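You operate a simulated robot arm through the tools that you are given. There is no shell and no other tool. Be economical: measure what you need, move in short steps, check, and stop when the job is done.

The job below is to be done with a simulated two-armed robot. You get a single attempt, and the scene is never put back.

## Task
Hold the orange board, sponge its dust off, then seal the patch.
Fine: Damp yellow sponge; brush the sealer on with the red paste brush, loaded in the purple tray; hold the board for both; both tools go back. Spill a teaspoon at most, drop nothing, leave nothing switched on.
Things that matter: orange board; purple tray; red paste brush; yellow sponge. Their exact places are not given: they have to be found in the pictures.

The check looks at the end state, three seconds after you hand in, the way a careful person would. Anything else that was tipped, shoved, dropped, spilled or broken makes it a failure. Lids that push on must go on centred and level and be pressed home; caps that screw on are set level and turned clockwise until they are tight.

## Robot
Two 7-joint arms with two-finger parallel grippers on one trunk, on a base that drives. Base frame: it is fixed to the floor where the robot stands at the start and does not move with it; the origin is under the middle of the robot, x ahead of it, y to its left, z up. Units: m, degrees, N and s.
The left shoulder is at the start at [0.07, 0.163, 1.245], the right one opposite. With the tool pointing down near the work surface each hand reaches from about 0.3 to 0.86 m from the robot's upright axis, wherever it stands, measured 20 degrees to its own side. Places, roughly: purple tray (24x16x6 cm) [0.8, 0, 0.8]; red paste brush (25x13x4 cm) [0.6, -0.4, 0.8]. Payload 3.43 kg a hand.
The TCP of each hand is the grasp point between the finger pads, 0.034 m short of the fingertips. In the tool frame z runs along the fingers and y along their closing line. The gripper opens to 0.128 m. The fingers are 0.024 m wide and 0.012 m thick; the gripper's body (0.048 by 0.13 m) begins 0.096 m behind the TCP.
Orientation is told as [roll, pitch, yaw] about the base's x, y, z axes, in that order, counted from this pose: with the fingers straight down and closing along the base's y, the tool's x points along the base's -x, its y along +y and its z along -z.

## Interface
- The arms move only by the tool send_rows. It takes "left_steps", "right_steps" or both (then of equal length, played together; a hand with none holds still); each is a list of rows, each a list of 7 numbers: the shift along the base's x, y, z in units of 20 mm (1.0 is 20 mm), then the turn, a rotation vector about the base's x, y, z in units of 8 degrees (1.0 is 8 degrees), then the gripper command, from -1 (shut) to 1 (fully open), values between in proportion. In form: [[dx, dy, dz, wx, wy, wz, claw], ...]. A call has 1 to 12 rows; each row shifts and turns the commanded pose from where the row before left it. A call with a number of a shift or a turn outside -1 to 1 is refused whole. A row lasts 0.2 s, in which the tool goes at most 0.05 m and 8.6 degrees; a call with a longer step from one row to the next is refused whole, and so is a gripper value outside its range. Where a pose cannot be reached the arm comes as near as it can. A force on the tool above 40 N (or 10 N above the force at the start of the call, whichever is more), or a blocked arm, ends the call early, and 0.2 s more pass. Each finger travels about 0.153 m/s and halts on what it meets, pressing with about 26 N; the grip force reading is that of the motor and also rises with nothing between the fingers. The clock runs only during rows and for 0.2 s after the last one: add rows that do not move to give the fingers time. The reply holds the time, the measured pose of the TCP, the force on the tool along the base axes, the opening and the grip force, in the units named above and with some noise, with the torque about the TCP (base axes, N m) and any sound that the robot's microphone picked up, and new pictures: "show" is both (left out), scene, wrist or none (wrist: the cameras of the hands that moved).
- Cameras (640 x 400 px; columns grow to the right, rows downward): "scene" is now at [0.1279, -0.0341, 1.4661]; the picture's right is [-0.40, -0.92, 0.00], its down [-0.60, 0.26, -0.76] and it looks along [0.69, -0.30, -0.66] (base axes); focal length 255 px, centre (320, 200). "left" rides on the left gripper at [0.076, 0.011, -0.16] in its tool frame; the picture's right is [-0.15, 0.99, 0.00], its down [-0.88, -0.13, -0.46] and it looks along [-0.45, -0.07, 0.89] (tool axes); focal length 234 px, centre (320, 200). "right" rides on the right gripper at [0.076, -0.011, -0.16] in its tool frame; the picture's right is [0.15, 0.99, 0.00], its down [-0.88, 0.13, -0.46] and it looks along [-0.45, 0.07, 0.89] (tool axes); focal length 234 px, centre (320, 200).
- move_column(by): slides the trunk up (or, below 0, down) by that many m; the arms and the scene camera ride with it, the base frame stays. It gives what a move gives, with no picture.
- steer(legs): drives the robot by 1 to 6 legs, each [ahead, left, turn to the left] in m, m and degrees, along the robot's own axes; the way and the turn of a leg run together, so that a leg with both is an arc; at most 1.5 m and 180 degrees a leg. The arms and the cameras ride along, it lands a little off, and it stops where it bumps. It gives what a move gives, and a new picture of the scene camera.
- pan_tilt(pan, tilt): turns the head with the scene camera to pan (to the left, within 86 degrees either way) and tilt (down, from -29 to 69), counted from straight ahead of the robot. It gives what a move gives, and a new picture of the scene camera.
- locate(camera, pixels): for up to 12 pixels [column, row] of the newest picture of that camera ("zoom" is the newest enlarged one), the place [x, y, z] in the base frame of the surface seen there, good to about 0.002 m. The clock stands still meanwhile.
- zoom(camera, box): a new picture of the part [left, top, right, bottom] of that camera's present view, enlarged. The clock stands still meanwhile.
- sign_off(): hands the job in; it is judged then, once.

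Work in short steps. Measure before you move; look again where a grasp or a placing could have gone wrong, and mend it. You have 80 turns and 260 pictures in all, those below and enlarged ones among them. Open the grippers and draw the arms clear of the work before you hand the job in, unless the task says otherwise; then end with one line.

The tools are called after "Call:" by a JSON object that holds its "api" and its "payload". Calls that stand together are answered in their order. send_rows: Moves the arms, as the interface text tells. Its arguments: {"type":"object","properties":{"left_steps":{"type":"array","items":{"type":"array","items":{"type":"number"}}},"right_steps":{"type":"array","items":{"type":"array","items":{"type":"number"}}},"show":{"type":"string","enum":["both","scene","wrist","none"]}},"required":[]} The other tools are called the same way: move_column (by) slides the trunk up or down; steer (legs) drives the base; pan_tilt (pan, tilt) turns the head that bears the scene camera; locate (camera, pixels) gives the place of the surface under pixels of a picture; zoom (camera, box) takes an enlarged picture of a part of a camera's view; sign_off () hands the job in.

At the start:

```text
time: 0.0
left_eef_pos: [0.7025, 0.0807, 1.1593]
left_tcp_rot: [-0.1, 0.0, 0.2]
left_contact_force: [-0.6, -0.9, -0.3]
left_wrist_torque: [0.01, 0.0, -0.02]
left_width: 0.1282
left_finger_force: 0.0
right_eef_pos: [0.4902, -0.349, 1.1993]
right_tcp_rot: [0.0, 0.0, 0.0]
right_contact_force: [-0.4, 0.8, 0.0]
right_wrist_torque: [-0.02, -0.01, -0.02]
right_width: 0.128
right_finger_force: 0.0
trunk travel left (down, up): [-0.725, 0.215]
robot x, y, heading: [0.0014, -0.0006, 0.3]
head pan, tilt: [-23.7, 40.9]
```

scene: 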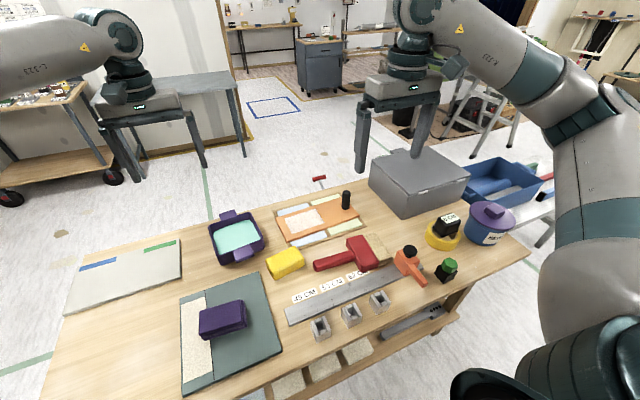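
right: 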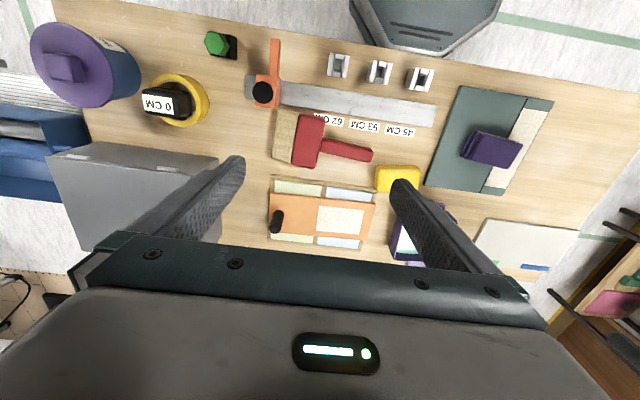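
left: 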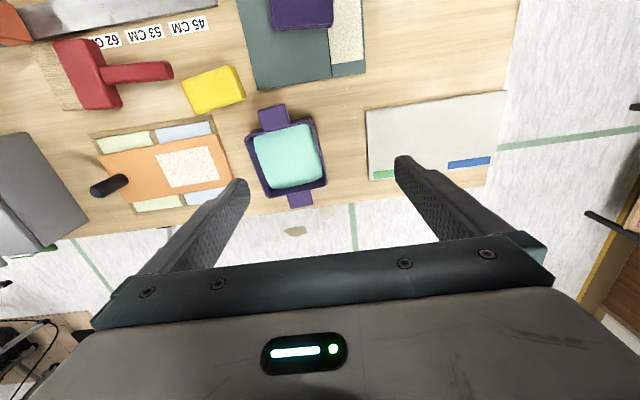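

The scene shows the orange board near (318,218) with a black knob at (346,200), the tray at (236,236), the sponge at (285,262) and the brush at (345,255). I zoom in to see details.

Call:
{"api": "zoom", "payload": {"camera": "scene", "box": [190, 160, 410, 300]}}

Call:
{"api": "zoom", "payload": {"camera": "scene", "box": [60, 200, 300, 400]}}

Call:
{"api": "zoom", "payload": {"camera": "right", "box": [230, 80, 480, 270]}}

```text
2.86 times, centred on (300, 230) of scene
```

zoom: 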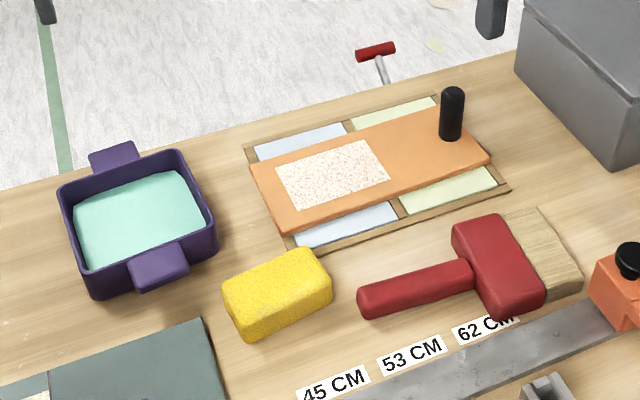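

```text
2.00 times, centred on (180, 300) of scene
```

zoom: 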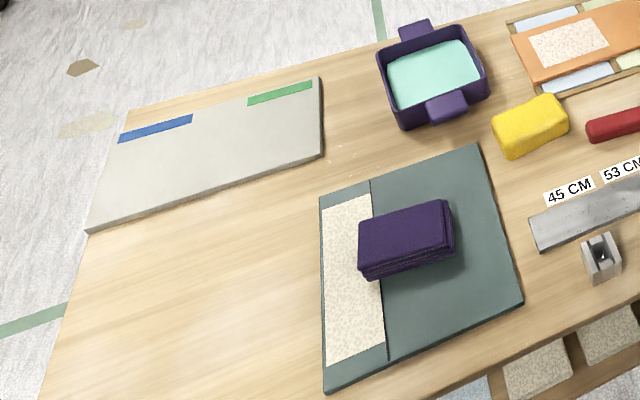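

```text
2.11 times, centred on (355, 175) of right
```

zoom: 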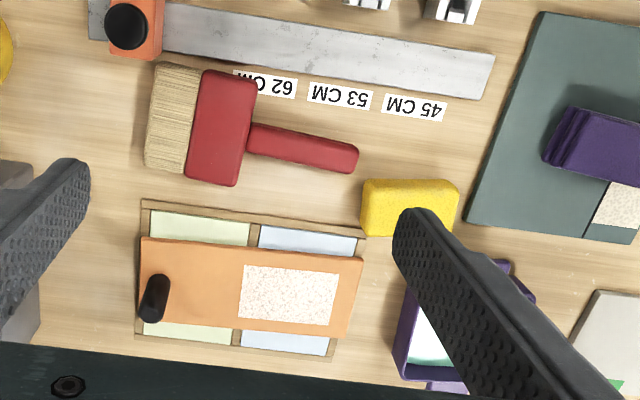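

The knob on the board is its handle, and the speckled patch is the dust. I take positions of everything that matters.

Call:
{"api": "zoom", "payload": {"camera": "scene", "box": [190, 160, 410, 300]}}

Call:
{"api": "locate", "payload": {"camera": "zoom", "pixels": [[252, 175], [289, 228], [486, 160], [452, 92], [451, 132], [279, 180], [304, 208], [386, 178], [364, 142], [275, 280], [232, 290], [325, 262]]}}

Call:
{"api": "locate", "payload": {"camera": "zoom", "pixels": [[365, 295], [468, 266], [465, 225], [500, 310], [540, 285], [500, 220], [580, 285], [535, 212], [555, 245], [245, 330], [300, 252], [330, 285]]}}

Call:
{"api": "locate", "payload": {"camera": "zoom", "pixels": [[140, 220], [113, 152], [158, 262], [60, 190], [180, 153], [214, 225], [95, 268], [90, 230], [195, 195], [460, 50], [250, 150], [300, 250]]}}

```text
2.86 times, centred on (300, 230) of scene
```

zoom: 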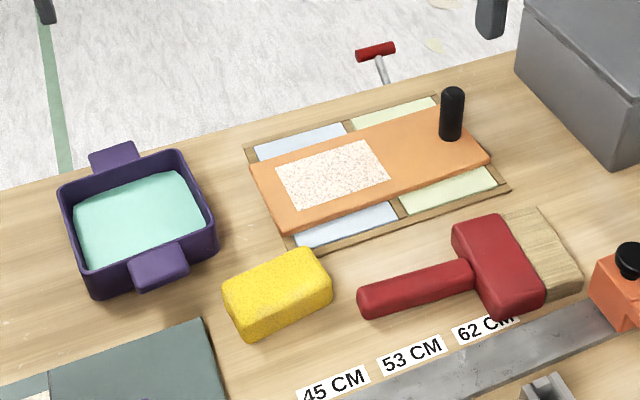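

```text
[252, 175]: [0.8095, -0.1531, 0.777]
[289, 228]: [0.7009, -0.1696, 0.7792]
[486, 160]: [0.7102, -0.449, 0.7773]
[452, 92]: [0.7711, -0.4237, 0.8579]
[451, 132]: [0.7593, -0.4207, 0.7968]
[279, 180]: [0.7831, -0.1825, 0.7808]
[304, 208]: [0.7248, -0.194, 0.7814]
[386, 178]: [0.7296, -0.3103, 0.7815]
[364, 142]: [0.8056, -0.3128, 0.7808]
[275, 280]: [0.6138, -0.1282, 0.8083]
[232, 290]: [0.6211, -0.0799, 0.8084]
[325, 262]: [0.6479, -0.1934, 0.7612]
```

```text
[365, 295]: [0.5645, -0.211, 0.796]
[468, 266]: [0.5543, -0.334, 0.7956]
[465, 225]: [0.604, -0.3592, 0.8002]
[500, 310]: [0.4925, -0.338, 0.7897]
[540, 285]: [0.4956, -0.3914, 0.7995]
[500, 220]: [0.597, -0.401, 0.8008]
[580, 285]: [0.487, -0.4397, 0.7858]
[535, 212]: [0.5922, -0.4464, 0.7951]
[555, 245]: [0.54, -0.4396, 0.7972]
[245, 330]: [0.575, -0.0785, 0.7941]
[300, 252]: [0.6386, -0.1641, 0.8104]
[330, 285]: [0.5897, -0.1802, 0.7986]
```

```text
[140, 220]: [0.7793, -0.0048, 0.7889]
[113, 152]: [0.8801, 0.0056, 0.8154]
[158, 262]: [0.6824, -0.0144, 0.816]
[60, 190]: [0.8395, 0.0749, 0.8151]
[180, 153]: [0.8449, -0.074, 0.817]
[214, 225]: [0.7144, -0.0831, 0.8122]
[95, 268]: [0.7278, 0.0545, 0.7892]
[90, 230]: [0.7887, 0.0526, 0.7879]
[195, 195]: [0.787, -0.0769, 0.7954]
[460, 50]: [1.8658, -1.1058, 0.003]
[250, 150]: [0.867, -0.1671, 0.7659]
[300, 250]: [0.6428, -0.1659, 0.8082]
```

Board handle is at about (0.765,-0.422), patch centre about (0.76,-0.25,0.781), sponge about (0.61,-0.13), brush handle about (0.56,-0.27), tray centre about (0.78,0). The right hand should hold the knob and the left do the tool work, so I shift the base right for comfortable reach.

Call:
{"api": "steer", "payload": {"legs": [[0, -0.22, 0]]}}

Call:
{"api": "pan_tilt", "payload": {"pan": 0, "tilt": 48}}

```text
time: 1.7
left_eef_pos: [0.7034, -0.1379, 1.1587]
left_tcp_rot: [0.0, 0.0, 0.3]
left_contact_force: [0.7, 0.3, -0.1]
left_wrist_torque: [-0.02, -0.01, -0.01]
left_width: 0.128
left_finger_force: 0.2
right_eef_pos: [0.4896, -0.5671, 1.2004]
right_tcp_rot: [0.1, 0.1, 0.2]
right_contact_force: [-0.7, 0.2, 0.3]
right_wrist_torque: [-0.03, 0.0, -0.01]
right_width: 0.1281
right_finger_force: 0.0
trunk travel left (down, up): [-0.725, 0.215]
robot x, y, heading: [-0.0001, -0.2195, -0.0]
head pan, tilt: [-23.7, 40.9]
```

scene: 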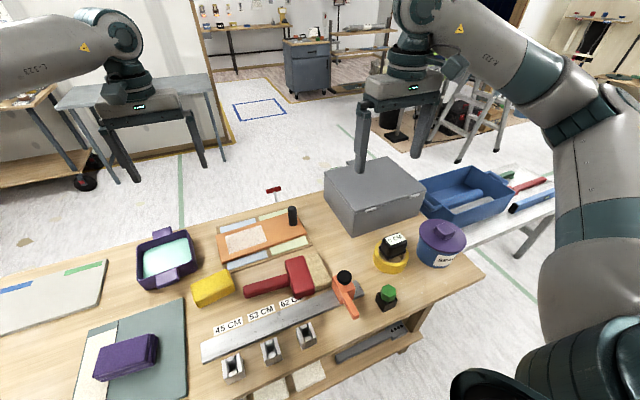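

```text
time: 2.6
left_eef_pos: [0.7024, -0.1389, 1.1592]
left_tcp_rot: [0.0, 0.1, 0.2]
left_contact_force: [0.5, -0.5, 0.3]
left_wrist_torque: [0.03, 0.03, 0.01]
left_width: 0.128
left_finger_force: 0.2
right_eef_pos: [0.4917, -0.5684, 1.2]
right_tcp_rot: [0.0, 0.1, 0.2]
right_contact_force: [0.1, -0.4, -0.1]
right_wrist_torque: [-0.02, 0.0, 0.01]
right_width: 0.1281
right_finger_force: 0.2
trunk travel left (down, up): [-0.725, 0.215]
robot x, y, heading: [0.0037, -0.223, 0.1]
head pan, tilt: [0.0, 48.0]
```

scene: 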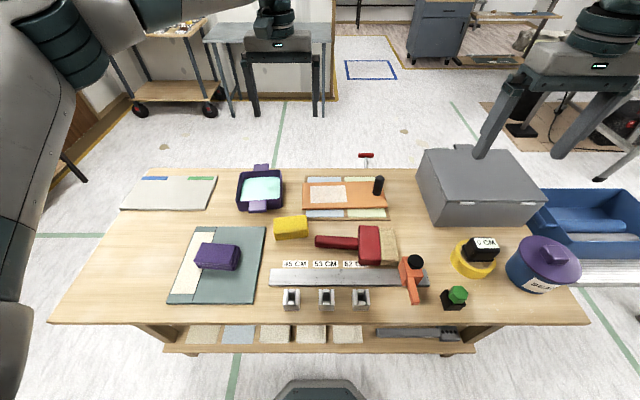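

Good overview now. I zoom on the working area to refine positions from this viewpoint.

Call:
{"api": "zoom", "payload": {"camera": "scene", "box": [220, 150, 420, 275]}}

Call:
{"api": "locate", "payload": {"camera": "scene", "pixels": [[379, 178], [378, 187], [429, 152], [418, 165], [440, 200], [305, 185], [305, 209], [386, 209], [430, 225]]}}

```text
3.20 times, centred on (320, 212) of scene
```

zoom: 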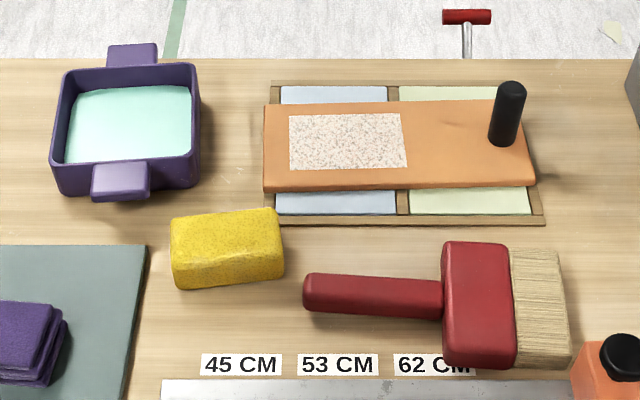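

```text
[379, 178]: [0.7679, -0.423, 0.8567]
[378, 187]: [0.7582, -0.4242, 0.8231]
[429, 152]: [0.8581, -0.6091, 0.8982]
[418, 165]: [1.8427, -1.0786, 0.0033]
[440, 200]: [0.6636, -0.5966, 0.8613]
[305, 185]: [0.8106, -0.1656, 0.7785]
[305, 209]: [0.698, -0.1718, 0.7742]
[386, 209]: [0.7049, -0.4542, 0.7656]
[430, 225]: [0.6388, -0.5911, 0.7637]
```

Call:
{"api": "locate", "payload": {"camera": "zoom", "pixels": [[177, 222], [273, 212], [280, 250], [178, 260], [228, 235], [308, 290], [436, 300], [372, 292], [446, 250], [450, 355], [513, 262], [513, 350]]}}

Call:
{"api": "locate", "payload": {"camera": "zoom", "pixels": [[555, 260], [568, 350], [535, 300], [480, 300], [65, 70], [195, 68], [198, 148], [55, 155], [128, 130], [75, 95], [190, 155], [120, 180]]}}

Call:
{"api": "locate", "payload": {"camera": "zoom", "pixels": [[291, 118], [292, 167], [404, 165], [400, 115], [268, 108], [268, 184], [530, 180], [511, 86], [505, 140], [130, 52], [170, 160], [100, 165]]}}

```text
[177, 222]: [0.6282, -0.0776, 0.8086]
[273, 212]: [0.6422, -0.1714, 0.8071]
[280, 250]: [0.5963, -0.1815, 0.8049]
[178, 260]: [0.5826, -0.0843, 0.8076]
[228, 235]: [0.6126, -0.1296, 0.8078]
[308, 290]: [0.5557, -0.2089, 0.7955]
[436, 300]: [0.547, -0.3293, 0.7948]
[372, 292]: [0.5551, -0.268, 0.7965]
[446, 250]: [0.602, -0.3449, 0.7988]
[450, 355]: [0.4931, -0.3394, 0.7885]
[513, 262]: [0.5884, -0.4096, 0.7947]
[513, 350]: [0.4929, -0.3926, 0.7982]
```

```text
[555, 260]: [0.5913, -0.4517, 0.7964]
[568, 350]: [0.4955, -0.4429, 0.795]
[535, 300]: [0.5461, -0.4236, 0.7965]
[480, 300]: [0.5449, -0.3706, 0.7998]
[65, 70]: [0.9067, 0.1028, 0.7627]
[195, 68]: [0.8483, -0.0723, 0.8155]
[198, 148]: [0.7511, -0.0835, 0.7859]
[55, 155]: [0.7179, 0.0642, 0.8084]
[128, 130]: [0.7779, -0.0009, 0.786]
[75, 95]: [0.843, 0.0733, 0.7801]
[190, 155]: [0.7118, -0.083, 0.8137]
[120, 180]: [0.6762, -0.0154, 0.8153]
```

```text
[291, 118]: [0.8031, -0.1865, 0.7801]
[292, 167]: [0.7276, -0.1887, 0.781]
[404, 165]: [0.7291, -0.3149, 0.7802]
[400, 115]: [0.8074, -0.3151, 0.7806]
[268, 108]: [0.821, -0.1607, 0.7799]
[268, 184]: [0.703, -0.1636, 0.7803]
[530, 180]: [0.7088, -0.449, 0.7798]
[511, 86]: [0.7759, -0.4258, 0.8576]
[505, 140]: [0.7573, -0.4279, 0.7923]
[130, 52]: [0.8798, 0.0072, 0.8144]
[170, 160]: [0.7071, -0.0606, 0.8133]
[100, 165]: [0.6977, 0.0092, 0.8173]
```

Knob axis ≈ (0.771,-0.425), z 0.78–0.858; sponge centre (0.612,-0.129), long axis ~8.5° off -y; brush handle axis ~-4°. I bring the right hand above the knob and the left, yawed, above the sponge.

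Call:
{"api": "send_rows", "payload": {"right_steps": [[1, 0.6, -0.8, 0, 0, 0, 1], [1, 0.6, -0.8, 0, 0, 0, 1], [1, 0.6, -0.8, 0, 0, 0, 1], [1, 0.6, -0.8, 0, 0, 0, 1], [1, 0.6, -0.8, 0, 0, 0, 1], [1, 0.6, -0.8, 0, 0, 0, 1], [1, 0.6, -0.8, 0, 0, 0, 1], [1, 0.6, -0.8, 0, 0, 0, 1], [1, 0.6, -0.8, 0, 0, 0, 1], [1, 0.6, -0.8, 0, 0, 0, 1], [1, 0.6, -0.8, 0, 0, 0, 1], [1, 0.6, -0.8, 0, 0, 0, 1]], "left_steps": [[-0.377, 0.04, -1, 0, 0, 1, 1], [-0.377, 0.04, -1, 0, 0, 1, 1], [-0.377, 0.04, -1, 0, 0, 1, 1], [-0.377, 0.04, -1, 0, 0, 1, 1], [-0.377, 0.04, -1, 0, 0, 1, 1], [-0.377, 0.04, -1, 0, 0, 1, 1], [-0.377, 0.04, -1, 0, 0, 1, 1], [-0.377, 0.04, -1, 0, 0, 1, 1], [-0.377, 0.04, -1, 0, 0, 1, 1], [-0.377, 0.04, -1, 0, 0, 1, 1], [-0.377, 0.04, -1, 0, 0, 1, 1], [-0.377, 0.04, -1, 0, 0, 1, 1]], "show": "both"}}

```text
time: 5.2
left_eef_pos: [0.6132, -0.1291, 0.9198]
left_tcp_rot: [0.1, 0.1, 96.3]
left_contact_force: [0.0, 0.8, -0.2]
left_wrist_torque: [0.0, 0.02, 0.01]
left_width: 0.1278
left_finger_force: 0.0
right_eef_pos: [0.7322, -0.4268, 1.0049]
right_tcp_rot: [-0.1, -0.1, 0.1]
right_contact_force: [0.0, 0.3, -0.1]
right_wrist_torque: [0.0, 0.03, 0.0]
right_width: 0.1279
right_finger_force: 0.1
trunk travel left (down, up): [-0.725, 0.215]
robot x, y, heading: [0.003, -0.2179, 0.4]
head pan, tilt: [0.0, 48.0]
```

scene: 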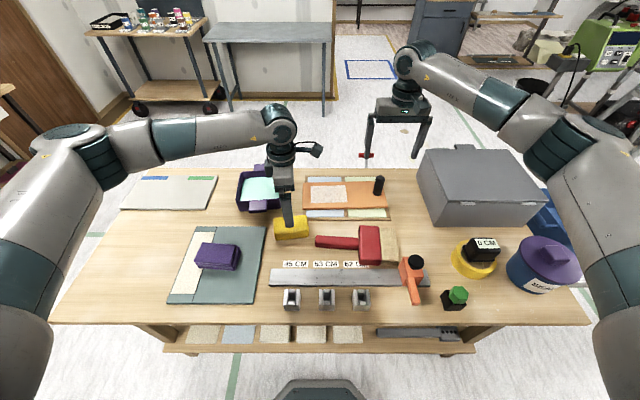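
right: 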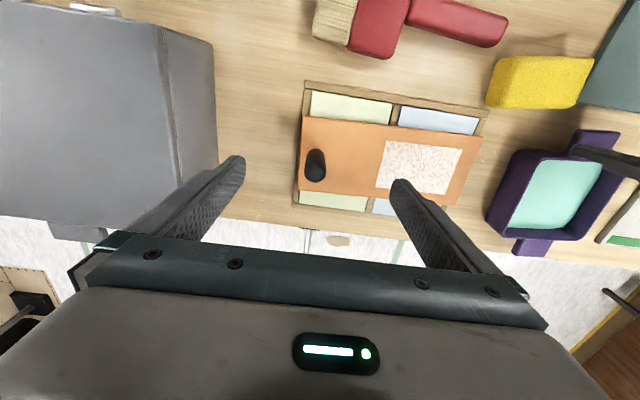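
left: 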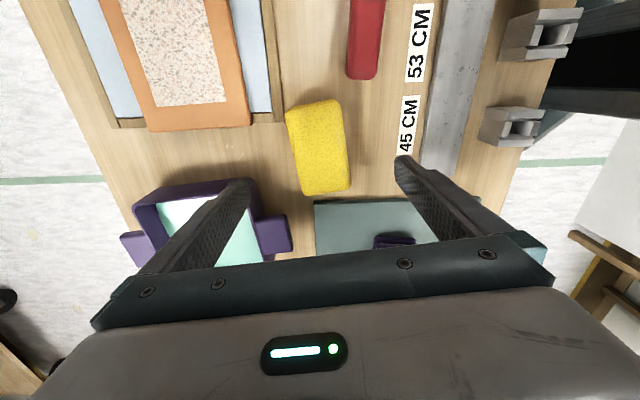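

Both are on target. I lower the right hand around the knob and the left over the sponge.

Call:
{"api": "send_rows", "payload": {"right_steps": [[0.65, 0.03, -0.5, 0, 0, 0, 0.4], [0.65, 0.03, -0.5, 0, 0, 0, 0.4], [0.65, 0.03, -0.5, 0, 0, 0, 0.4], [0, 0, -1, 0, 0, 0, 0.4], [0, 0, -1, 0, 0, 0, 0.4], [0, 0, -1, 0, 0, 0, 0.4], [0, 0, -1, 0, 0, 0, 0.4], [0, 0, -1, 0, 0, 0, 0.4], [0, 0, -1, 0, 0, 0, 0.4], [0, 0, -1, 0, 0, 0, 0.4]], "left_steps": [[0, 0, -0.54, 0, 0, 0.28, 0.6], [0, 0, -0.54, 0, 0, 0, 0.6], [0, 0, -0.54, 0, 0, 0, 0.6], [0, 0, -0.54, 0, 0, 0, 0.6], [0, 0, -0.54, 0, 0, 0, 0.6], [0, 0, -0.54, 0, 0, 0, 0.6], [0, 0, -0.54, 0, 0, 0, 0.6], [0, 0, -0.54, 0, 0, 0, 0.6], [0, 0, -0.54, 0, 0, 0, 0.6], [0, 0, -0.54, 0, 0, 0, 0.6]]}}

```text
time: 7.4
left_eef_pos: [0.6131, -0.1272, 0.8106]
left_tcp_rot: [0.0, 0.0, 98.5]
left_contact_force: [0.2, -0.7, 0.4]
left_wrist_torque: [0.01, -0.01, -0.03]
left_width: 0.1023
left_finger_force: 0.0
right_eef_pos: [0.7707, -0.4239, 0.8384]
right_tcp_rot: [0.0, 0.1, 0.1]
right_contact_force: [0.0, 0.1, -0.3]
right_wrist_torque: [0.0, 0.03, 0.02]
right_width: 0.0897
right_finger_force: 0.1
trunk travel left (down, up): [-0.725, 0.215]
robot x, y, heading: [0.0024, -0.2164, -0.2]
head pan, tilt: [0.0, 48.0]
```

scene: 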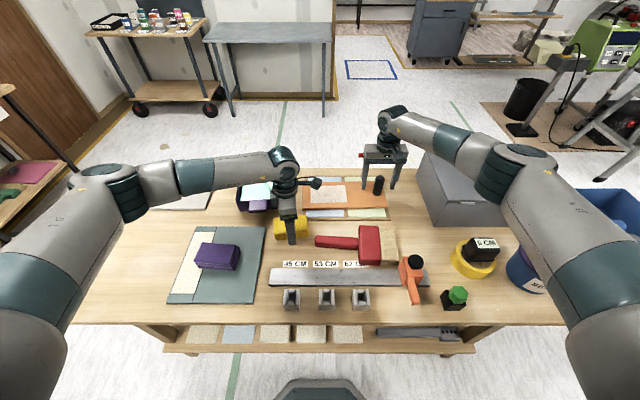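
right: 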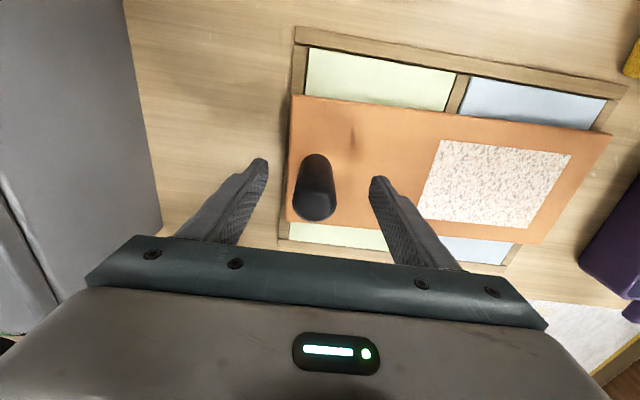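
left: 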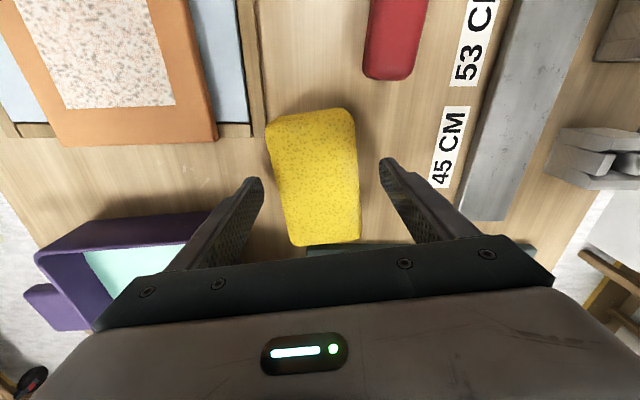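

Right TCP at 0.838; I check that the knob lies between the pads and the sponge's pose before closing.

Call:
{"api": "locate", "payload": {"camera": "right", "pixels": [[315, 205], [315, 162], [298, 190], [334, 190], [315, 180]]}}

Call:
{"api": "locate", "payload": {"camera": "left", "pixels": [[275, 130], [345, 112], [356, 235], [298, 240], [318, 180]]}}

```text
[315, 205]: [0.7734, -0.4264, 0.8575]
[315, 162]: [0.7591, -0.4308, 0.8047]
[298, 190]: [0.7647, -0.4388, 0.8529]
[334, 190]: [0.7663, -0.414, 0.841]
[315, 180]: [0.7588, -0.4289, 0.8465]
```

```text
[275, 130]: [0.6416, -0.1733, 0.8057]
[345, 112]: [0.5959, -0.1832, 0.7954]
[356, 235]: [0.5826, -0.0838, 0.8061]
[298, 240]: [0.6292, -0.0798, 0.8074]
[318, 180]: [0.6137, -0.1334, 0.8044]
```

Knob centre ≈ (0.773,-0.4265). Small centring shift on the right, then close both hands.

Call:
{"api": "send_rows", "payload": {"right_steps": [[0.1, -0.12, -0.65, 0, 0, 0, 0.4], [0, 0, 0, 0, 0, 0, 0], [0, 0, 0, 0, 0, 0, -0.4], [0, 0, 0, 0, 0, 0, -0.7], [0, 0, 0, 0, 0, 0, -1], [0, 0, 0, 0, 0, 0, -1], [0, 0, 0, 0, 0, 0, -1]], "left_steps": [[0, -0.1, 0, 0, 0, 0, 0.5], [0, 0, 0, 0, 0, 0, 0.2], [0, 0, 0, 0, 0, 0, 0], [0, 0, 0, 0, 0, 0, -0.2], [0, 0, 0, 0, 0, 0, -0.5], [0, 0, 0, 0, 0, 0, -1], [0, 0, 0, 0, 0, 0, -1]], "show": "wrist"}}

```text
time: 9.0
left_eef_pos: [0.6123, -0.1307, 0.8116]
left_tcp_rot: [0.0, 0.0, 98.3]
left_contact_force: [-0.4, -0.9, 0.2]
left_wrist_torque: [-0.02, -0.02, -0.02]
left_width: 0.0652
left_finger_force: 25.9
right_eef_pos: [0.7722, -0.4254, 0.8256]
right_tcp_rot: [0.0, 0.0, 0.1]
right_contact_force: [1.4, -0.3, 0.5]
right_wrist_torque: [-0.25, -0.04, -0.01]
right_width: 0.0313
right_finger_force: 26.1
trunk travel left (down, up): [-0.725, 0.215]
robot x, y, heading: [-0.0015, -0.2231, 0.2]
head pan, tilt: [0.0, 48.0]
```

right: 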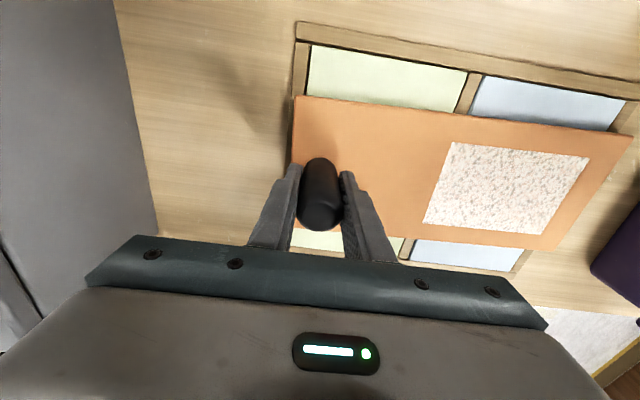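
left: 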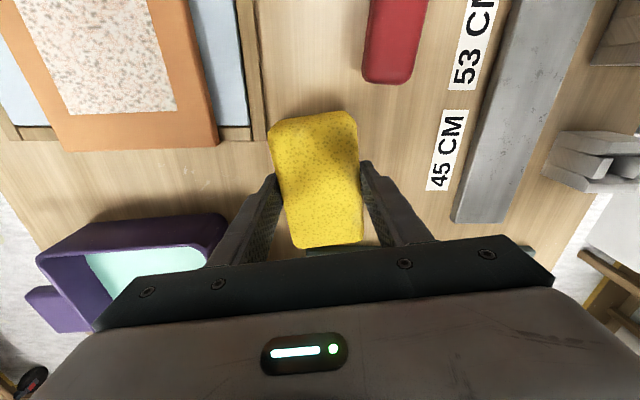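

Both grips show ~26 N with sensible widths (0.065 sponge, 0.031 knob). I lift the sponge, carry it over the patch centre (0.767,-0.251) and square its yaw.

Call:
{"api": "send_rows", "payload": {"left_steps": [[0, 0, 1, 0, 0, 0, -1], [0, 0, 1, 0, 0, 0, -1], [0, 0, 1, 0, 0, 0, -1], [0.97, -0.75, 0, 0, 0, -0.13, -1], [0.97, -0.75, 0, 0, 0, -0.13, -1], [0.97, -0.75, 0, 0, 0, -0.13, -1], [0.97, -0.75, 0, 0, 0, -0.13, -1], [0.97, -0.75, 0, 0, 0, -0.13, -1], [0.97, -0.75, 0, 0, 0, -0.13, -1], [0.97, -0.75, 0, 0, 0, -0.13, -1], [0.97, -0.75, 0, 0, 0, -0.13, -1]]}}

```text
time: 11.4
left_eef_pos: [0.7674, -0.2516, 0.8694]
left_tcp_rot: [0.1, -0.2, 90.0]
left_contact_force: [-0.3, -0.1, 0.1]
left_wrist_torque: [0.01, 0.0, -0.03]
left_width: 0.0001
left_finger_force: 26.4
right_eef_pos: [0.7706, -0.4262, 0.825]
right_tcp_rot: [0.1, 0.0, 0.1]
right_contact_force: [1.5, 0.2, -0.3]
right_wrist_torque: [0.05, 0.07, -0.03]
right_width: 0.0312
right_finger_force: 25.8
trunk travel left (down, up): [-0.725, 0.215]
robot x, y, heading: [0.002, -0.2216, -0.0]
head pan, tilt: [0.0, 48.0]
```

scene: 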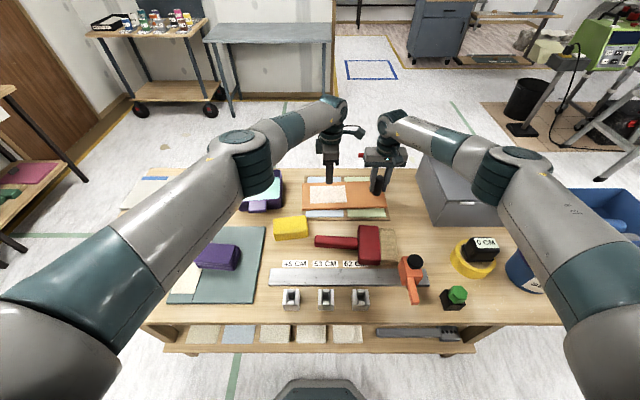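
left: 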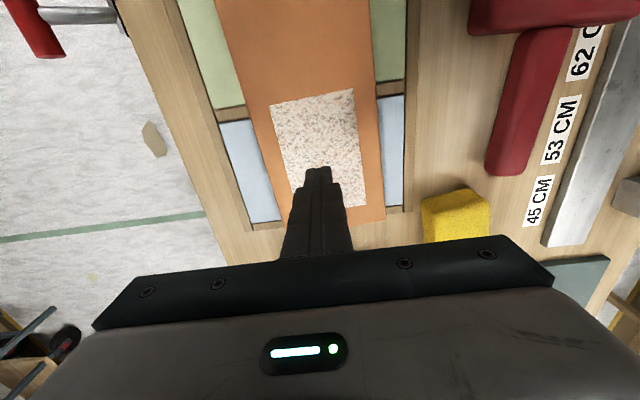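

The grip slipped off: width is 0.000 and the sponge is still near its spot at (291,228). I check its pose and go back for a deeper grasp.

Call:
{"api": "send_rows", "payload": {"left_steps": [[0, 0, 1, 0, 0, 0, -1], [0, 0, 1, 0, 0, 0, -0.6], [-0.97, 0.75, 0, 0, 0, 0.13, 0], [-0.97, 0.75, 0, 0, 0, 0.13, 0.6], [-0.97, 0.75, 0, 0, 0, 0.13, 0.6], [-0.97, 0.75, 0, 0, 0, 0.13, 0.6], [-0.97, 0.75, 0, 0, 0, 0.13, 0.6], [-0.97, 0.75, 0, 0, 0, 0.13, 0.6], [-0.97, 0.75, 0, 0, 0, 0.13, 0.6], [-0.97, 0.75, 0, 0, 0, 0.13, 0.6]]}}

```text
time: 13.6
left_eef_pos: [0.6124, -0.1294, 0.9127]
left_tcp_rot: [0.1, 0.0, 98.5]
left_contact_force: [-0.2, 0.5, -0.3]
left_wrist_torque: [-0.05, -0.01, 0.01]
left_width: 0.1025
left_finger_force: 0.1
right_eef_pos: [0.7703, -0.4264, 0.8245]
right_tcp_rot: [-0.1, -0.1, 0.0]
right_contact_force: [0.1, 1.1, -0.3]
right_wrist_torque: [-0.24, -0.02, 0.02]
right_width: 0.0309
right_finger_force: 25.9
trunk travel left (down, up): [-0.725, 0.215]
robot x, y, heading: [0.0006, -0.2202, -0.1]
head pan, tilt: [0.0, 48.0]
```

scene: 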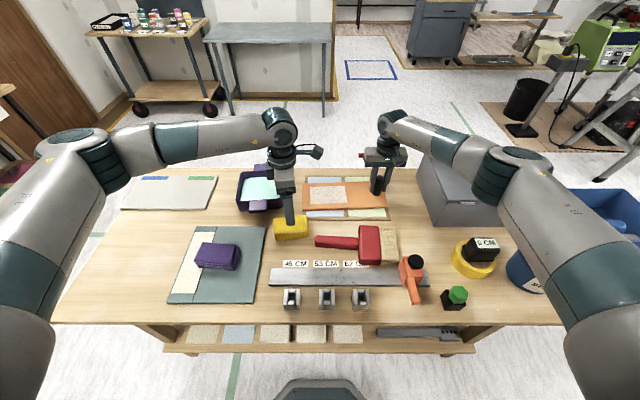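
left: 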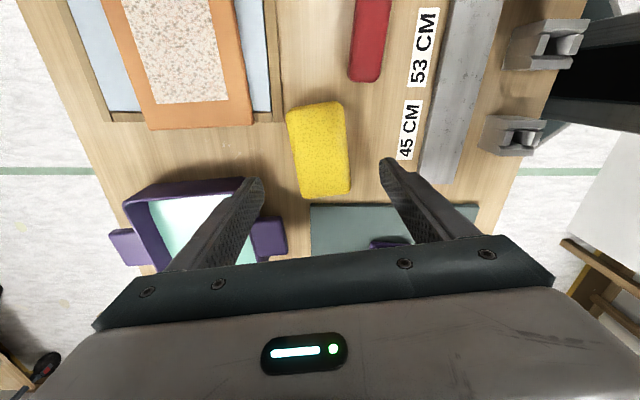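

The sponge is still flat in its place. Descend to TCP 0.797 (fingertips 3 mm above the table), close, and make a small test lift.

Call:
{"api": "send_rows", "payload": {"left_steps": [[0, -0.03, -0.96, 0, 0, 0, 0.6], [0, -0.03, -0.96, 0, 0, 0, 0.6], [0, 0, -0.96, 0, 0, 0, 0.6], [0, 0, -0.96, 0, 0, 0, 0.5], [0, 0, -0.96, 0, 0, 0, 0.4], [0, 0, -0.96, 0, 0, 0, 0.3], [0, 0, 0, 0, 0, 0, 0], [0, 0, 0, 0, 0, 0, -0.5], [0, 0, 0, 0, 0, 0, -1], [0, 0, 0, 0, 0, 0, -1], [0, 0, 0.4, 0, 0, 0, -1], [0, 0, 0, 0, 0, 0, -1]], "show": "wrist"}}

```text
time: 16.2
left_eef_pos: [0.6131, -0.1316, 0.8048]
left_tcp_rot: [0.0, -0.1, 98.4]
left_contact_force: [-0.2, -0.4, -0.6]
left_wrist_torque: [0.0, 0.0, -0.01]
left_width: 0.0652
left_finger_force: 25.9
right_eef_pos: [0.7719, -0.4244, 0.8257]
right_tcp_rot: [0.0, 0.0, 0.2]
right_contact_force: [-0.2, -0.5, 1.6]
right_wrist_torque: [0.24, -0.01, -0.04]
right_width: 0.031
right_finger_force: 26.2
trunk travel left (down, up): [-0.725, 0.215]
robot x, y, heading: [-0.0009, -0.2209, 0.0]
head pan, tilt: [0.0, 48.0]
```

left: 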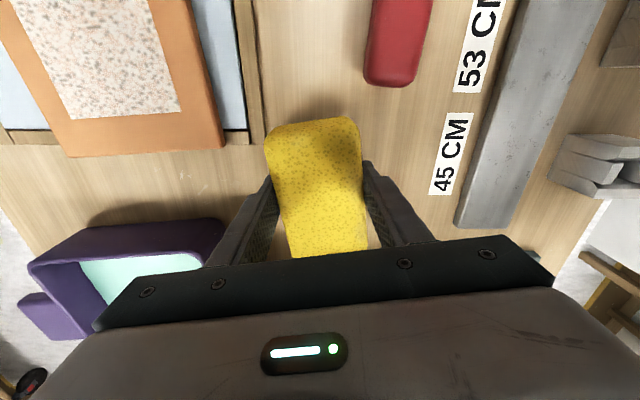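

Call:
{"api": "locate", "payload": {"camera": "left", "pixels": [[315, 200], [285, 140], [350, 130], [340, 240]]}}

```text
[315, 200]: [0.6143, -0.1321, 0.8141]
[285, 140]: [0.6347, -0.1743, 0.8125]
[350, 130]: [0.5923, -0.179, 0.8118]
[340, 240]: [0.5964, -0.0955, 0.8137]
```

The sponge rose with the hand (top 0.8075→0.814). I lift on and carry it to the patch more gently.

Call:
{"api": "send_rows", "payload": {"left_steps": [[0, 0, 0.5, 0, 0, 0, -1], [0, 0, 0.7, 0, 0, 0, -1], [0, 0, 0.7, 0, 0, 0, -1], [0, 0, 0.7, 0, 0, 0, -1], [0, 0, 0.7, 0, 0, 0, -1], [0.4, -0.3, 0, 0, 0, -0.1, -1], [0.6, -0.5, 0, 0, 0, -0.2, -1], [0.6, -0.5, 0, 0, 0, -0.2, -1], [0.6, -0.5, 0, 0, 0, -0.2, -1], [0.6, -0.5, 0, 0, 0, -0.2, -1], [0.6, -0.5, 0, 0, 0, -0.1, -1]]}}

```text
time: 18.6
left_eef_pos: [0.6797, -0.1873, 0.8703]
left_tcp_rot: [-0.1, -0.1, 90.6]
left_contact_force: [-0.1, -0.3, -0.8]
left_wrist_torque: [0.03, -0.01, -0.01]
left_width: 0.065
left_finger_force: 26.3
right_eef_pos: [0.7718, -0.4256, 0.8254]
right_tcp_rot: [0.0, -0.1, 0.2]
right_contact_force: [1.4, -0.5, -0.1]
right_wrist_torque: [-0.13, 0.11, -0.05]
right_width: 0.0315
right_finger_force: 26.0
trunk travel left (down, up): [-0.725, 0.215]
robot x, y, heading: [0.0036, -0.221, -0.0]
head pan, tilt: [0.0, 48.0]
```

scene: 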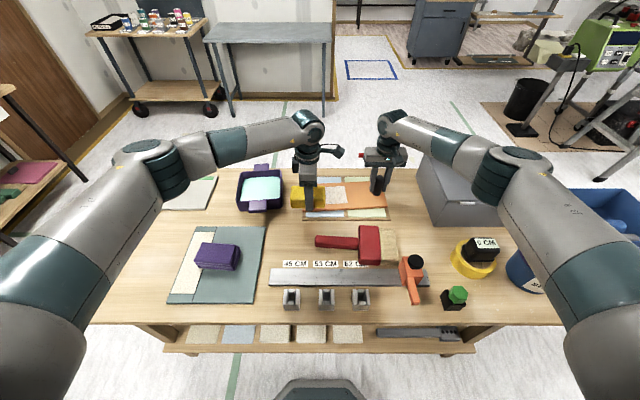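
left: 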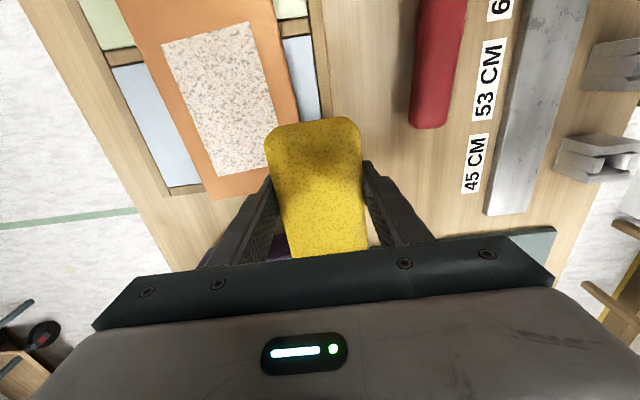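

Sponge held (0.065). I move over the patch's left part and descend slowly until contact (expected TCP ≈ 0.819).

Call:
{"api": "send_rows", "payload": {"left_steps": [[0.87, -0.38, 0, 0, 0, 0, -1], [0.87, -0.38, 0, 0, 0, 0, -1], [0.87, -0.38, -0.6, 0, 0, 0, -1], [0.87, -0.38, -0.7, 0, 0, 0, -1], [0.87, -0.38, -0.7, 0, 0, 0, -1], [0, 0, -0.25, 0, 0, 0, -1], [0, 0, -0.2, 0, 0, 0, -1], [0, 0, -0.1, 0, 0, 0, -1], [0, 0, -0.1, 0, 0, 0, -1]]}}

```text
time: 20.6
left_eef_pos: [0.7674, -0.2262, 0.8165]
left_tcp_rot: [0.0, 0.0, 90.6]
left_contact_force: [-0.1, -0.3, -1.1]
left_wrist_torque: [-0.02, 0.01, 0.0]
left_width: 0.0651
left_finger_force: 25.4
right_eef_pos: [0.7715, -0.4259, 0.8246]
right_tcp_rot: [-0.1, 0.1, 0.1]
right_contact_force: [0.1, -0.3, 0.3]
right_wrist_torque: [-0.12, -0.03, -0.03]
right_width: 0.0313
right_finger_force: 25.8
trunk travel left (down, up): [-0.725, 0.215]
robot x, y, heading: [0.002, -0.2189, 0.1]
head pan, tilt: [0.0, 48.0]
```

scene: 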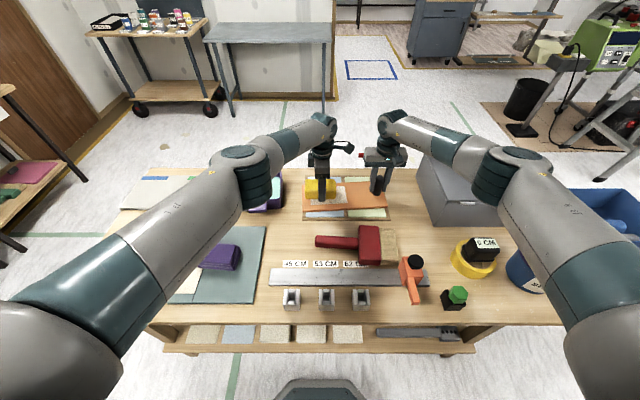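
left: 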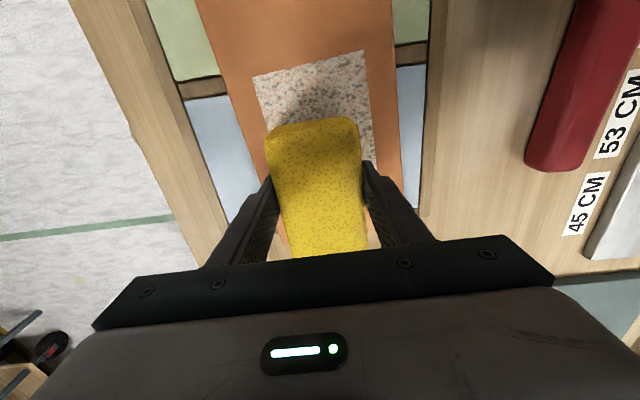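

No contact force yet (−1.1 N is just weight). I go down in 1.5 mm steps.

Call:
{"api": "send_rows", "payload": {"left_steps": [[0, 0, -0.08, 0, 0, 0, -1], [0, 0, -0.08, 0, 0, 0, -1]], "show": "none"}}

Call:
{"api": "zoom", "payload": {"camera": "scene", "box": [280, 150, 400, 225]}}

```text
time: 21.2
left_eef_pos: [0.767, -0.2274, 0.8136]
left_tcp_rot: [0.0, 0.0, 90.4]
left_contact_force: [0.1, 0.2, 2.2]
left_wrist_torque: [-0.01, 0.02, 0.01]
left_width: 0.0654
left_finger_force: 26.1
right_eef_pos: [0.7721, -0.4257, 0.825]
right_tcp_rot: [0.0, 0.0, 0.1]
right_contact_force: [0.7, 0.7, 0.3]
right_wrist_torque: [-0.04, 0.07, -0.17]
right_width: 0.0313
right_finger_force: 25.3
trunk travel left (down, up): [-0.725, 0.215]
robot x, y, heading: [-0.0048, -0.2219, 0.1]
head pan, tilt: [0.0, 48.0]
```

```text
5.33 times, centred on (340, 188) of scene
```

zoom: 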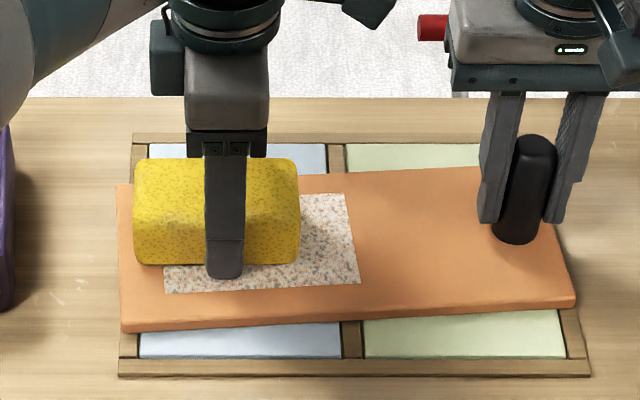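

Contact is ~3 N. I make a first light sweep along the patch at x≈0.75 then back at x≈0.785 and watch the dust.

Call:
{"api": "send_rows", "payload": {"left_steps": [[-0.8, 0, 0, 0, 0, 0, -1], [0, -0.6, 0, 0, 0, 0, -1], [0, -0.6, 0, 0, 0, 0, -1], [0, -0.6, 0, 0, 0, 0, -1], [0, -0.6, 0, 0, 0, 0, -1], [0, -0.6, 0, 0, 0, 0, -1], [0.8, 0, 0, 0, 0, 0, -1], [0.8, 0, 0, 0, 0, 0, -1], [0, 0.6, 0, 0, 0, 0, -1], [0, 0.6, 0, 0, 0, 0, -1], [0, 0.6, 0, 0, 0, 0, -1], [0, 0.6, 0, 0, 0, 0, -1]], "show": "wrist"}}

Call:
{"api": "zoom", "payload": {"camera": "scene", "box": [280, 150, 400, 225]}}

```text
time: 23.8
left_eef_pos: [0.7493, -0.2388, 0.8204]
left_tcp_rot: [0.1, 0.0, 90.4]
left_contact_force: [-0.5, -0.2, -0.2]
left_wrist_torque: [0.0, 0.0, -0.01]
left_width: 0.0651
left_finger_force: 25.9
left hand out of reach, approached as far as the arm can: row 6, 7, 8
right_eef_pos: [0.7714, -0.4257, 0.8242]
right_tcp_rot: [0.1, 0.0, 0.1]
right_contact_force: [-0.8, 0.3, 0.3]
right_wrist_torque: [0.01, -0.03, -0.04]
right_width: 0.0314
right_finger_force: 26.0
trunk travel left (down, up): [-0.725, 0.215]
robot x, y, heading: [-0.0001, -0.2211, 0.1]
head pan, tilt: [0.0, 48.0]
```

left: 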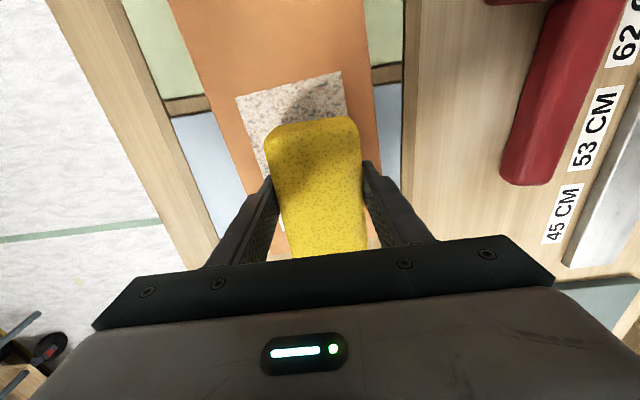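

```text
5.33 times, centred on (340, 188) of scene
```

zoom: 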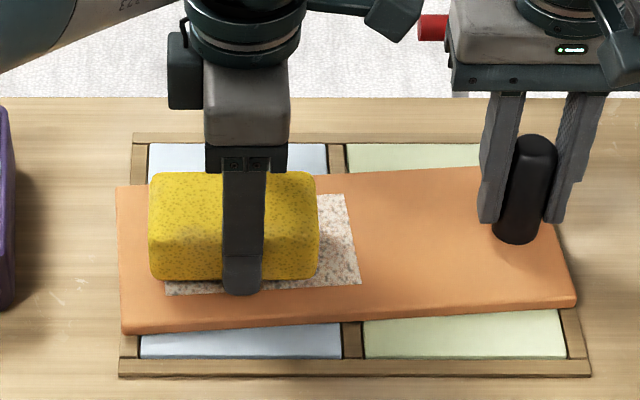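

The left arm hits its reach limit past y≈-0.28, and contact was lost. I lift the sponge, release the knob and raise the right hand, to reposition the base further right and a little ahead.

Call:
{"api": "send_rows", "payload": {"left_steps": [[0, 0, 0.5, 0, 0, 0, -1], [0, 0, 0.7, 0, 0, 0, -1], [0, 0, 0.7, 0, 0, 0, -1], [0, 0.3, 0.7, 0, 0, 0, -1], [0, 0.5, 0.7, 0, 0, 0, -1], [0, 0.5, 0.7, 0, 0, 0, -1], [0, 0, 0.7, 0, 0, 0, -1], [0, 0, 0.7, 0, 0, 0, -1], [0, 0, 0.7, 0, 0, 0, -1], [0, 0, 0.7, 0, 0, 0, -1]], "right_steps": [[0, 0, 0, 0, 0, 0, -0.5], [0, 0, 0, 0, 0, 0, 0], [0, 0, 0, 0, 0, 0, 0.3], [0, 0, 0, 0, 0, 0, 0.3], [0, 0, 0.9, 0, 0, 0, 0.3], [0, 0, 1, 0, 0, 0, 0.3], [0, 0, 1, 0, 0, 0, 0.3], [0, 0, 1, 0, 0, 0, 0.3], [0, 0, 1, 0, 0, 0, 0.3], [0, 0, 1, 0, 0, 0, 0.3]]}}

Call:
{"api": "locate", "payload": {"camera": "scene", "pixels": [[320, 390], [320, 322], [320, 350], [280, 398], [360, 398], [588, 322], [380, 374]]}}

```text
time: 26.0
left_eef_pos: [0.7478, -0.2114, 0.9568]
left_tcp_rot: [0.0, 0.1, 90.4]
left_contact_force: [-0.4, -1.0, 0.0]
left_wrist_torque: [-0.02, -0.02, 0.02]
left_width: 0.0651
left_finger_force: 26.1
right_eef_pos: [0.77, -0.4255, 0.9436]
right_tcp_rot: [-0.1, 0.0, 0.1]
right_contact_force: [-0.2, -0.1, 0.6]
right_wrist_torque: [0.0, 0.0, 0.0]
right_width: 0.0832
right_finger_force: 0.0
trunk travel left (down, up): [-0.725, 0.215]
robot x, y, heading: [-0.0003, -0.2235, 0.0]
head pan, tilt: [0.0, 48.0]
```

scene: 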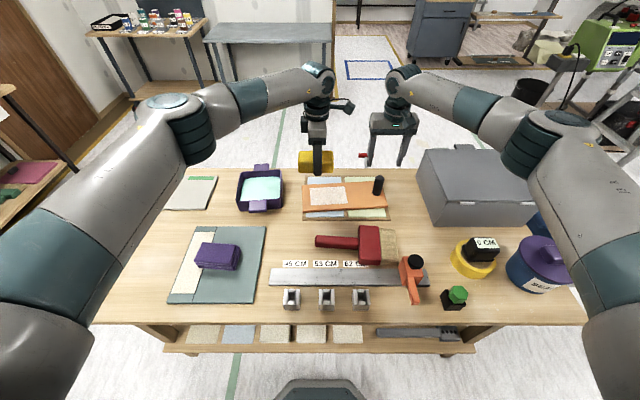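
right: 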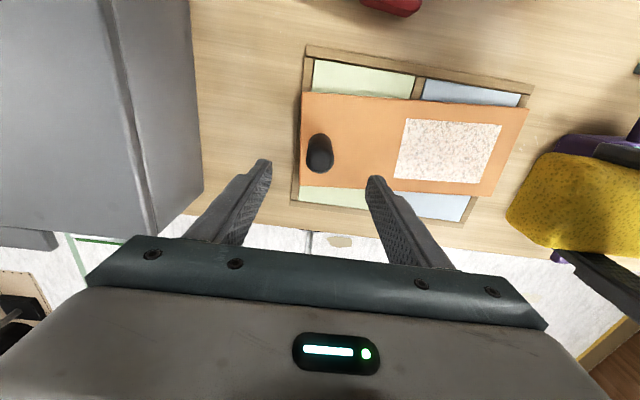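
left: 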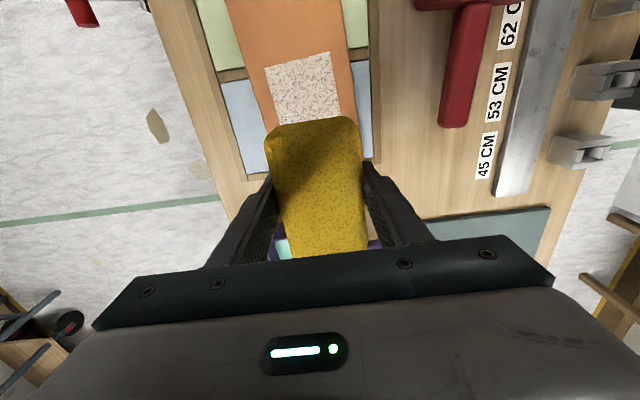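

```text
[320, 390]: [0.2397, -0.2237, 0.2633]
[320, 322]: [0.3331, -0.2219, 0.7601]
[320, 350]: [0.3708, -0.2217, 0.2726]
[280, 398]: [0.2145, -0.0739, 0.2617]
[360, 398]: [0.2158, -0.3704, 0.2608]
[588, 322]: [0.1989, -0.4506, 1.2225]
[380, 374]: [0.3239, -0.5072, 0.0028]
```

Base front is at x≈0.25, shelf at 0.37, so 5 cm ahead is safe. I first raise the right hand above the grey box's height, then drive.

Call:
{"api": "send_rows", "payload": {"right_steps": [[0, 0, 1, 0, 0, 0, 0.3], [-0.5, 0.5, 1, 0, 0, 0, 0.3], [-0.5, 0.5, 1, 0, 0, 0, 0.3], [-0.5, 0.5, 0.5, 0, 0, 0, 0.3], [-0.5, 0.5, 0, 0, 0, 0, 0.3]], "left_steps": [[0, 0.5, 0, 0, 0, 0, -1], [0, 0.5, 0, 0, 0, 0, -1], [0, 0.5, 0, 0, 0, 0, -1], [0, 0.5, 0, 0, 0, 0, -1], [0, 0.5, 0, 0, 0, 0, -1]], "show": "none"}}

Call:
{"api": "steer", "payload": {"legs": [[0.05, -0.12, 0]]}}

```text
time: 27.2
left_eef_pos: [0.7478, -0.1609, 0.9557]
left_tcp_rot: [-0.1, 0.0, 90.3]
left_contact_force: [-0.5, 0.1, -0.7]
left_wrist_torque: [-0.05, 0.02, 0.0]
left_width: 0.0647
left_finger_force: 25.7
right_eef_pos: [0.7298, -0.3856, 1.0126]
right_tcp_rot: [0.0, 0.0, 0.1]
right_contact_force: [0.5, 0.4, -0.5]
right_wrist_torque: [-0.01, 0.02, -0.02]
right_width: 0.0833
right_finger_force: 0.1
trunk travel left (down, up): [-0.725, 0.215]
robot x, y, heading: [-0.0045, -0.2191, 0.0]
head pan, tilt: [0.0, 48.0]
```

```text
time: 28.5
left_eef_pos: [0.7988, -0.28, 0.9557]
left_tcp_rot: [0.0, -0.1, 90.6]
left_contact_force: [-0.6, 0.3, 0.0]
left_wrist_torque: [0.01, -0.02, 0.03]
left_width: 0.0653
left_finger_force: 25.8
right_eef_pos: [0.7804, -0.5057, 1.0128]
right_tcp_rot: [0.0, 0.0, 0.2]
right_contact_force: [0.6, -0.1, 0.3]
right_wrist_torque: [0.0, 0.0, 0.0]
right_width: 0.0832
right_finger_force: 0.1
trunk travel left (down, up): [-0.725, 0.215]
robot x, y, heading: [0.0498, -0.3429, 0.1]
head pan, tilt: [0.0, 48.0]
```

scene: 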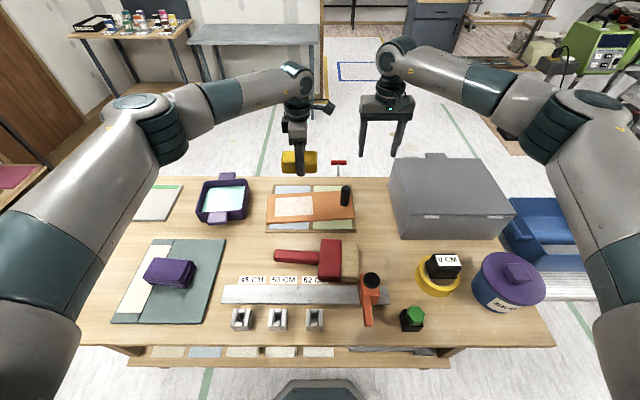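

Base moved as wanted. Right hand returns to the knob (0.772,-0.426), stopping before closing so I can check.

Call:
{"api": "send_rows", "payload": {"right_steps": [[-0.1, 1, -0.6, 0, 0, 0, 0.3], [-0.1, 1, -0.6, 0, 0, 0, 0.3], [-0.1, 1, -0.6, 0, 0, 0, 0.3], [-0.1, 1, -0.6, 0, 0, 0, 0.3], [0, 0, -1, 0, 0, 0, 0.3], [0, 0, -1, 0, 0, 0, 0.3], [0, 0, -1, 0, 0, 0, 0.3], [0, 0, -1, 0, 0, 0, 0.3], [0, 0, -1, 0, 0, 0, 0.3], [0, 0, -1, 0, 0, 0, 0.3], [0, 0, -0.95, 0, 0, 0, 0.3]], "show": "wrist"}}

Call:
{"api": "locate", "payload": {"camera": "right", "pixels": [[315, 205], [318, 180], [450, 150], [560, 160]]}}

```text
time: 30.9
left_eef_pos: [0.7989, -0.2806, 0.9559]
left_tcp_rot: [0.0, 0.0, 90.5]
left_contact_force: [0.0, -0.3, -0.3]
left_wrist_torque: [-0.03, 0.0, 0.02]
left_width: 0.0652
left_finger_force: 26.1
right_eef_pos: [0.7758, -0.425, 0.8249]
right_tcp_rot: [0.0, 0.0, 0.3]
right_contact_force: [0.3, 0.2, 0.2]
right_wrist_torque: [0.03, -0.02, 0.04]
right_width: 0.0832
right_finger_force: 0.0
trunk travel left (down, up): [-0.725, 0.215]
robot x, y, heading: [0.053, -0.3456, 0.0]
head pan, tilt: [0.0, 48.0]
```

right: 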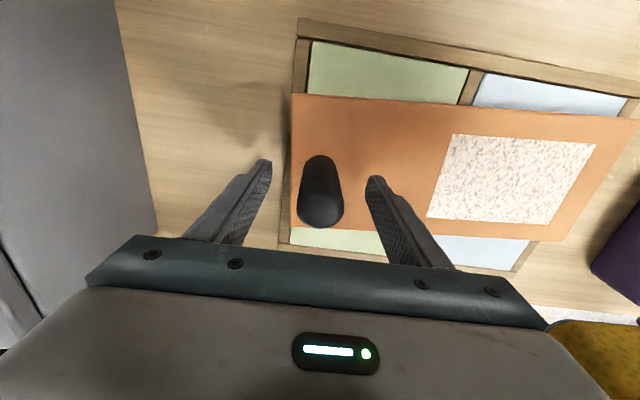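

```text
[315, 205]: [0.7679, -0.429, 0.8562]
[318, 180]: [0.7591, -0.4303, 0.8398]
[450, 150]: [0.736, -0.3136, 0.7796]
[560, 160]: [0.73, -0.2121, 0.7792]
```

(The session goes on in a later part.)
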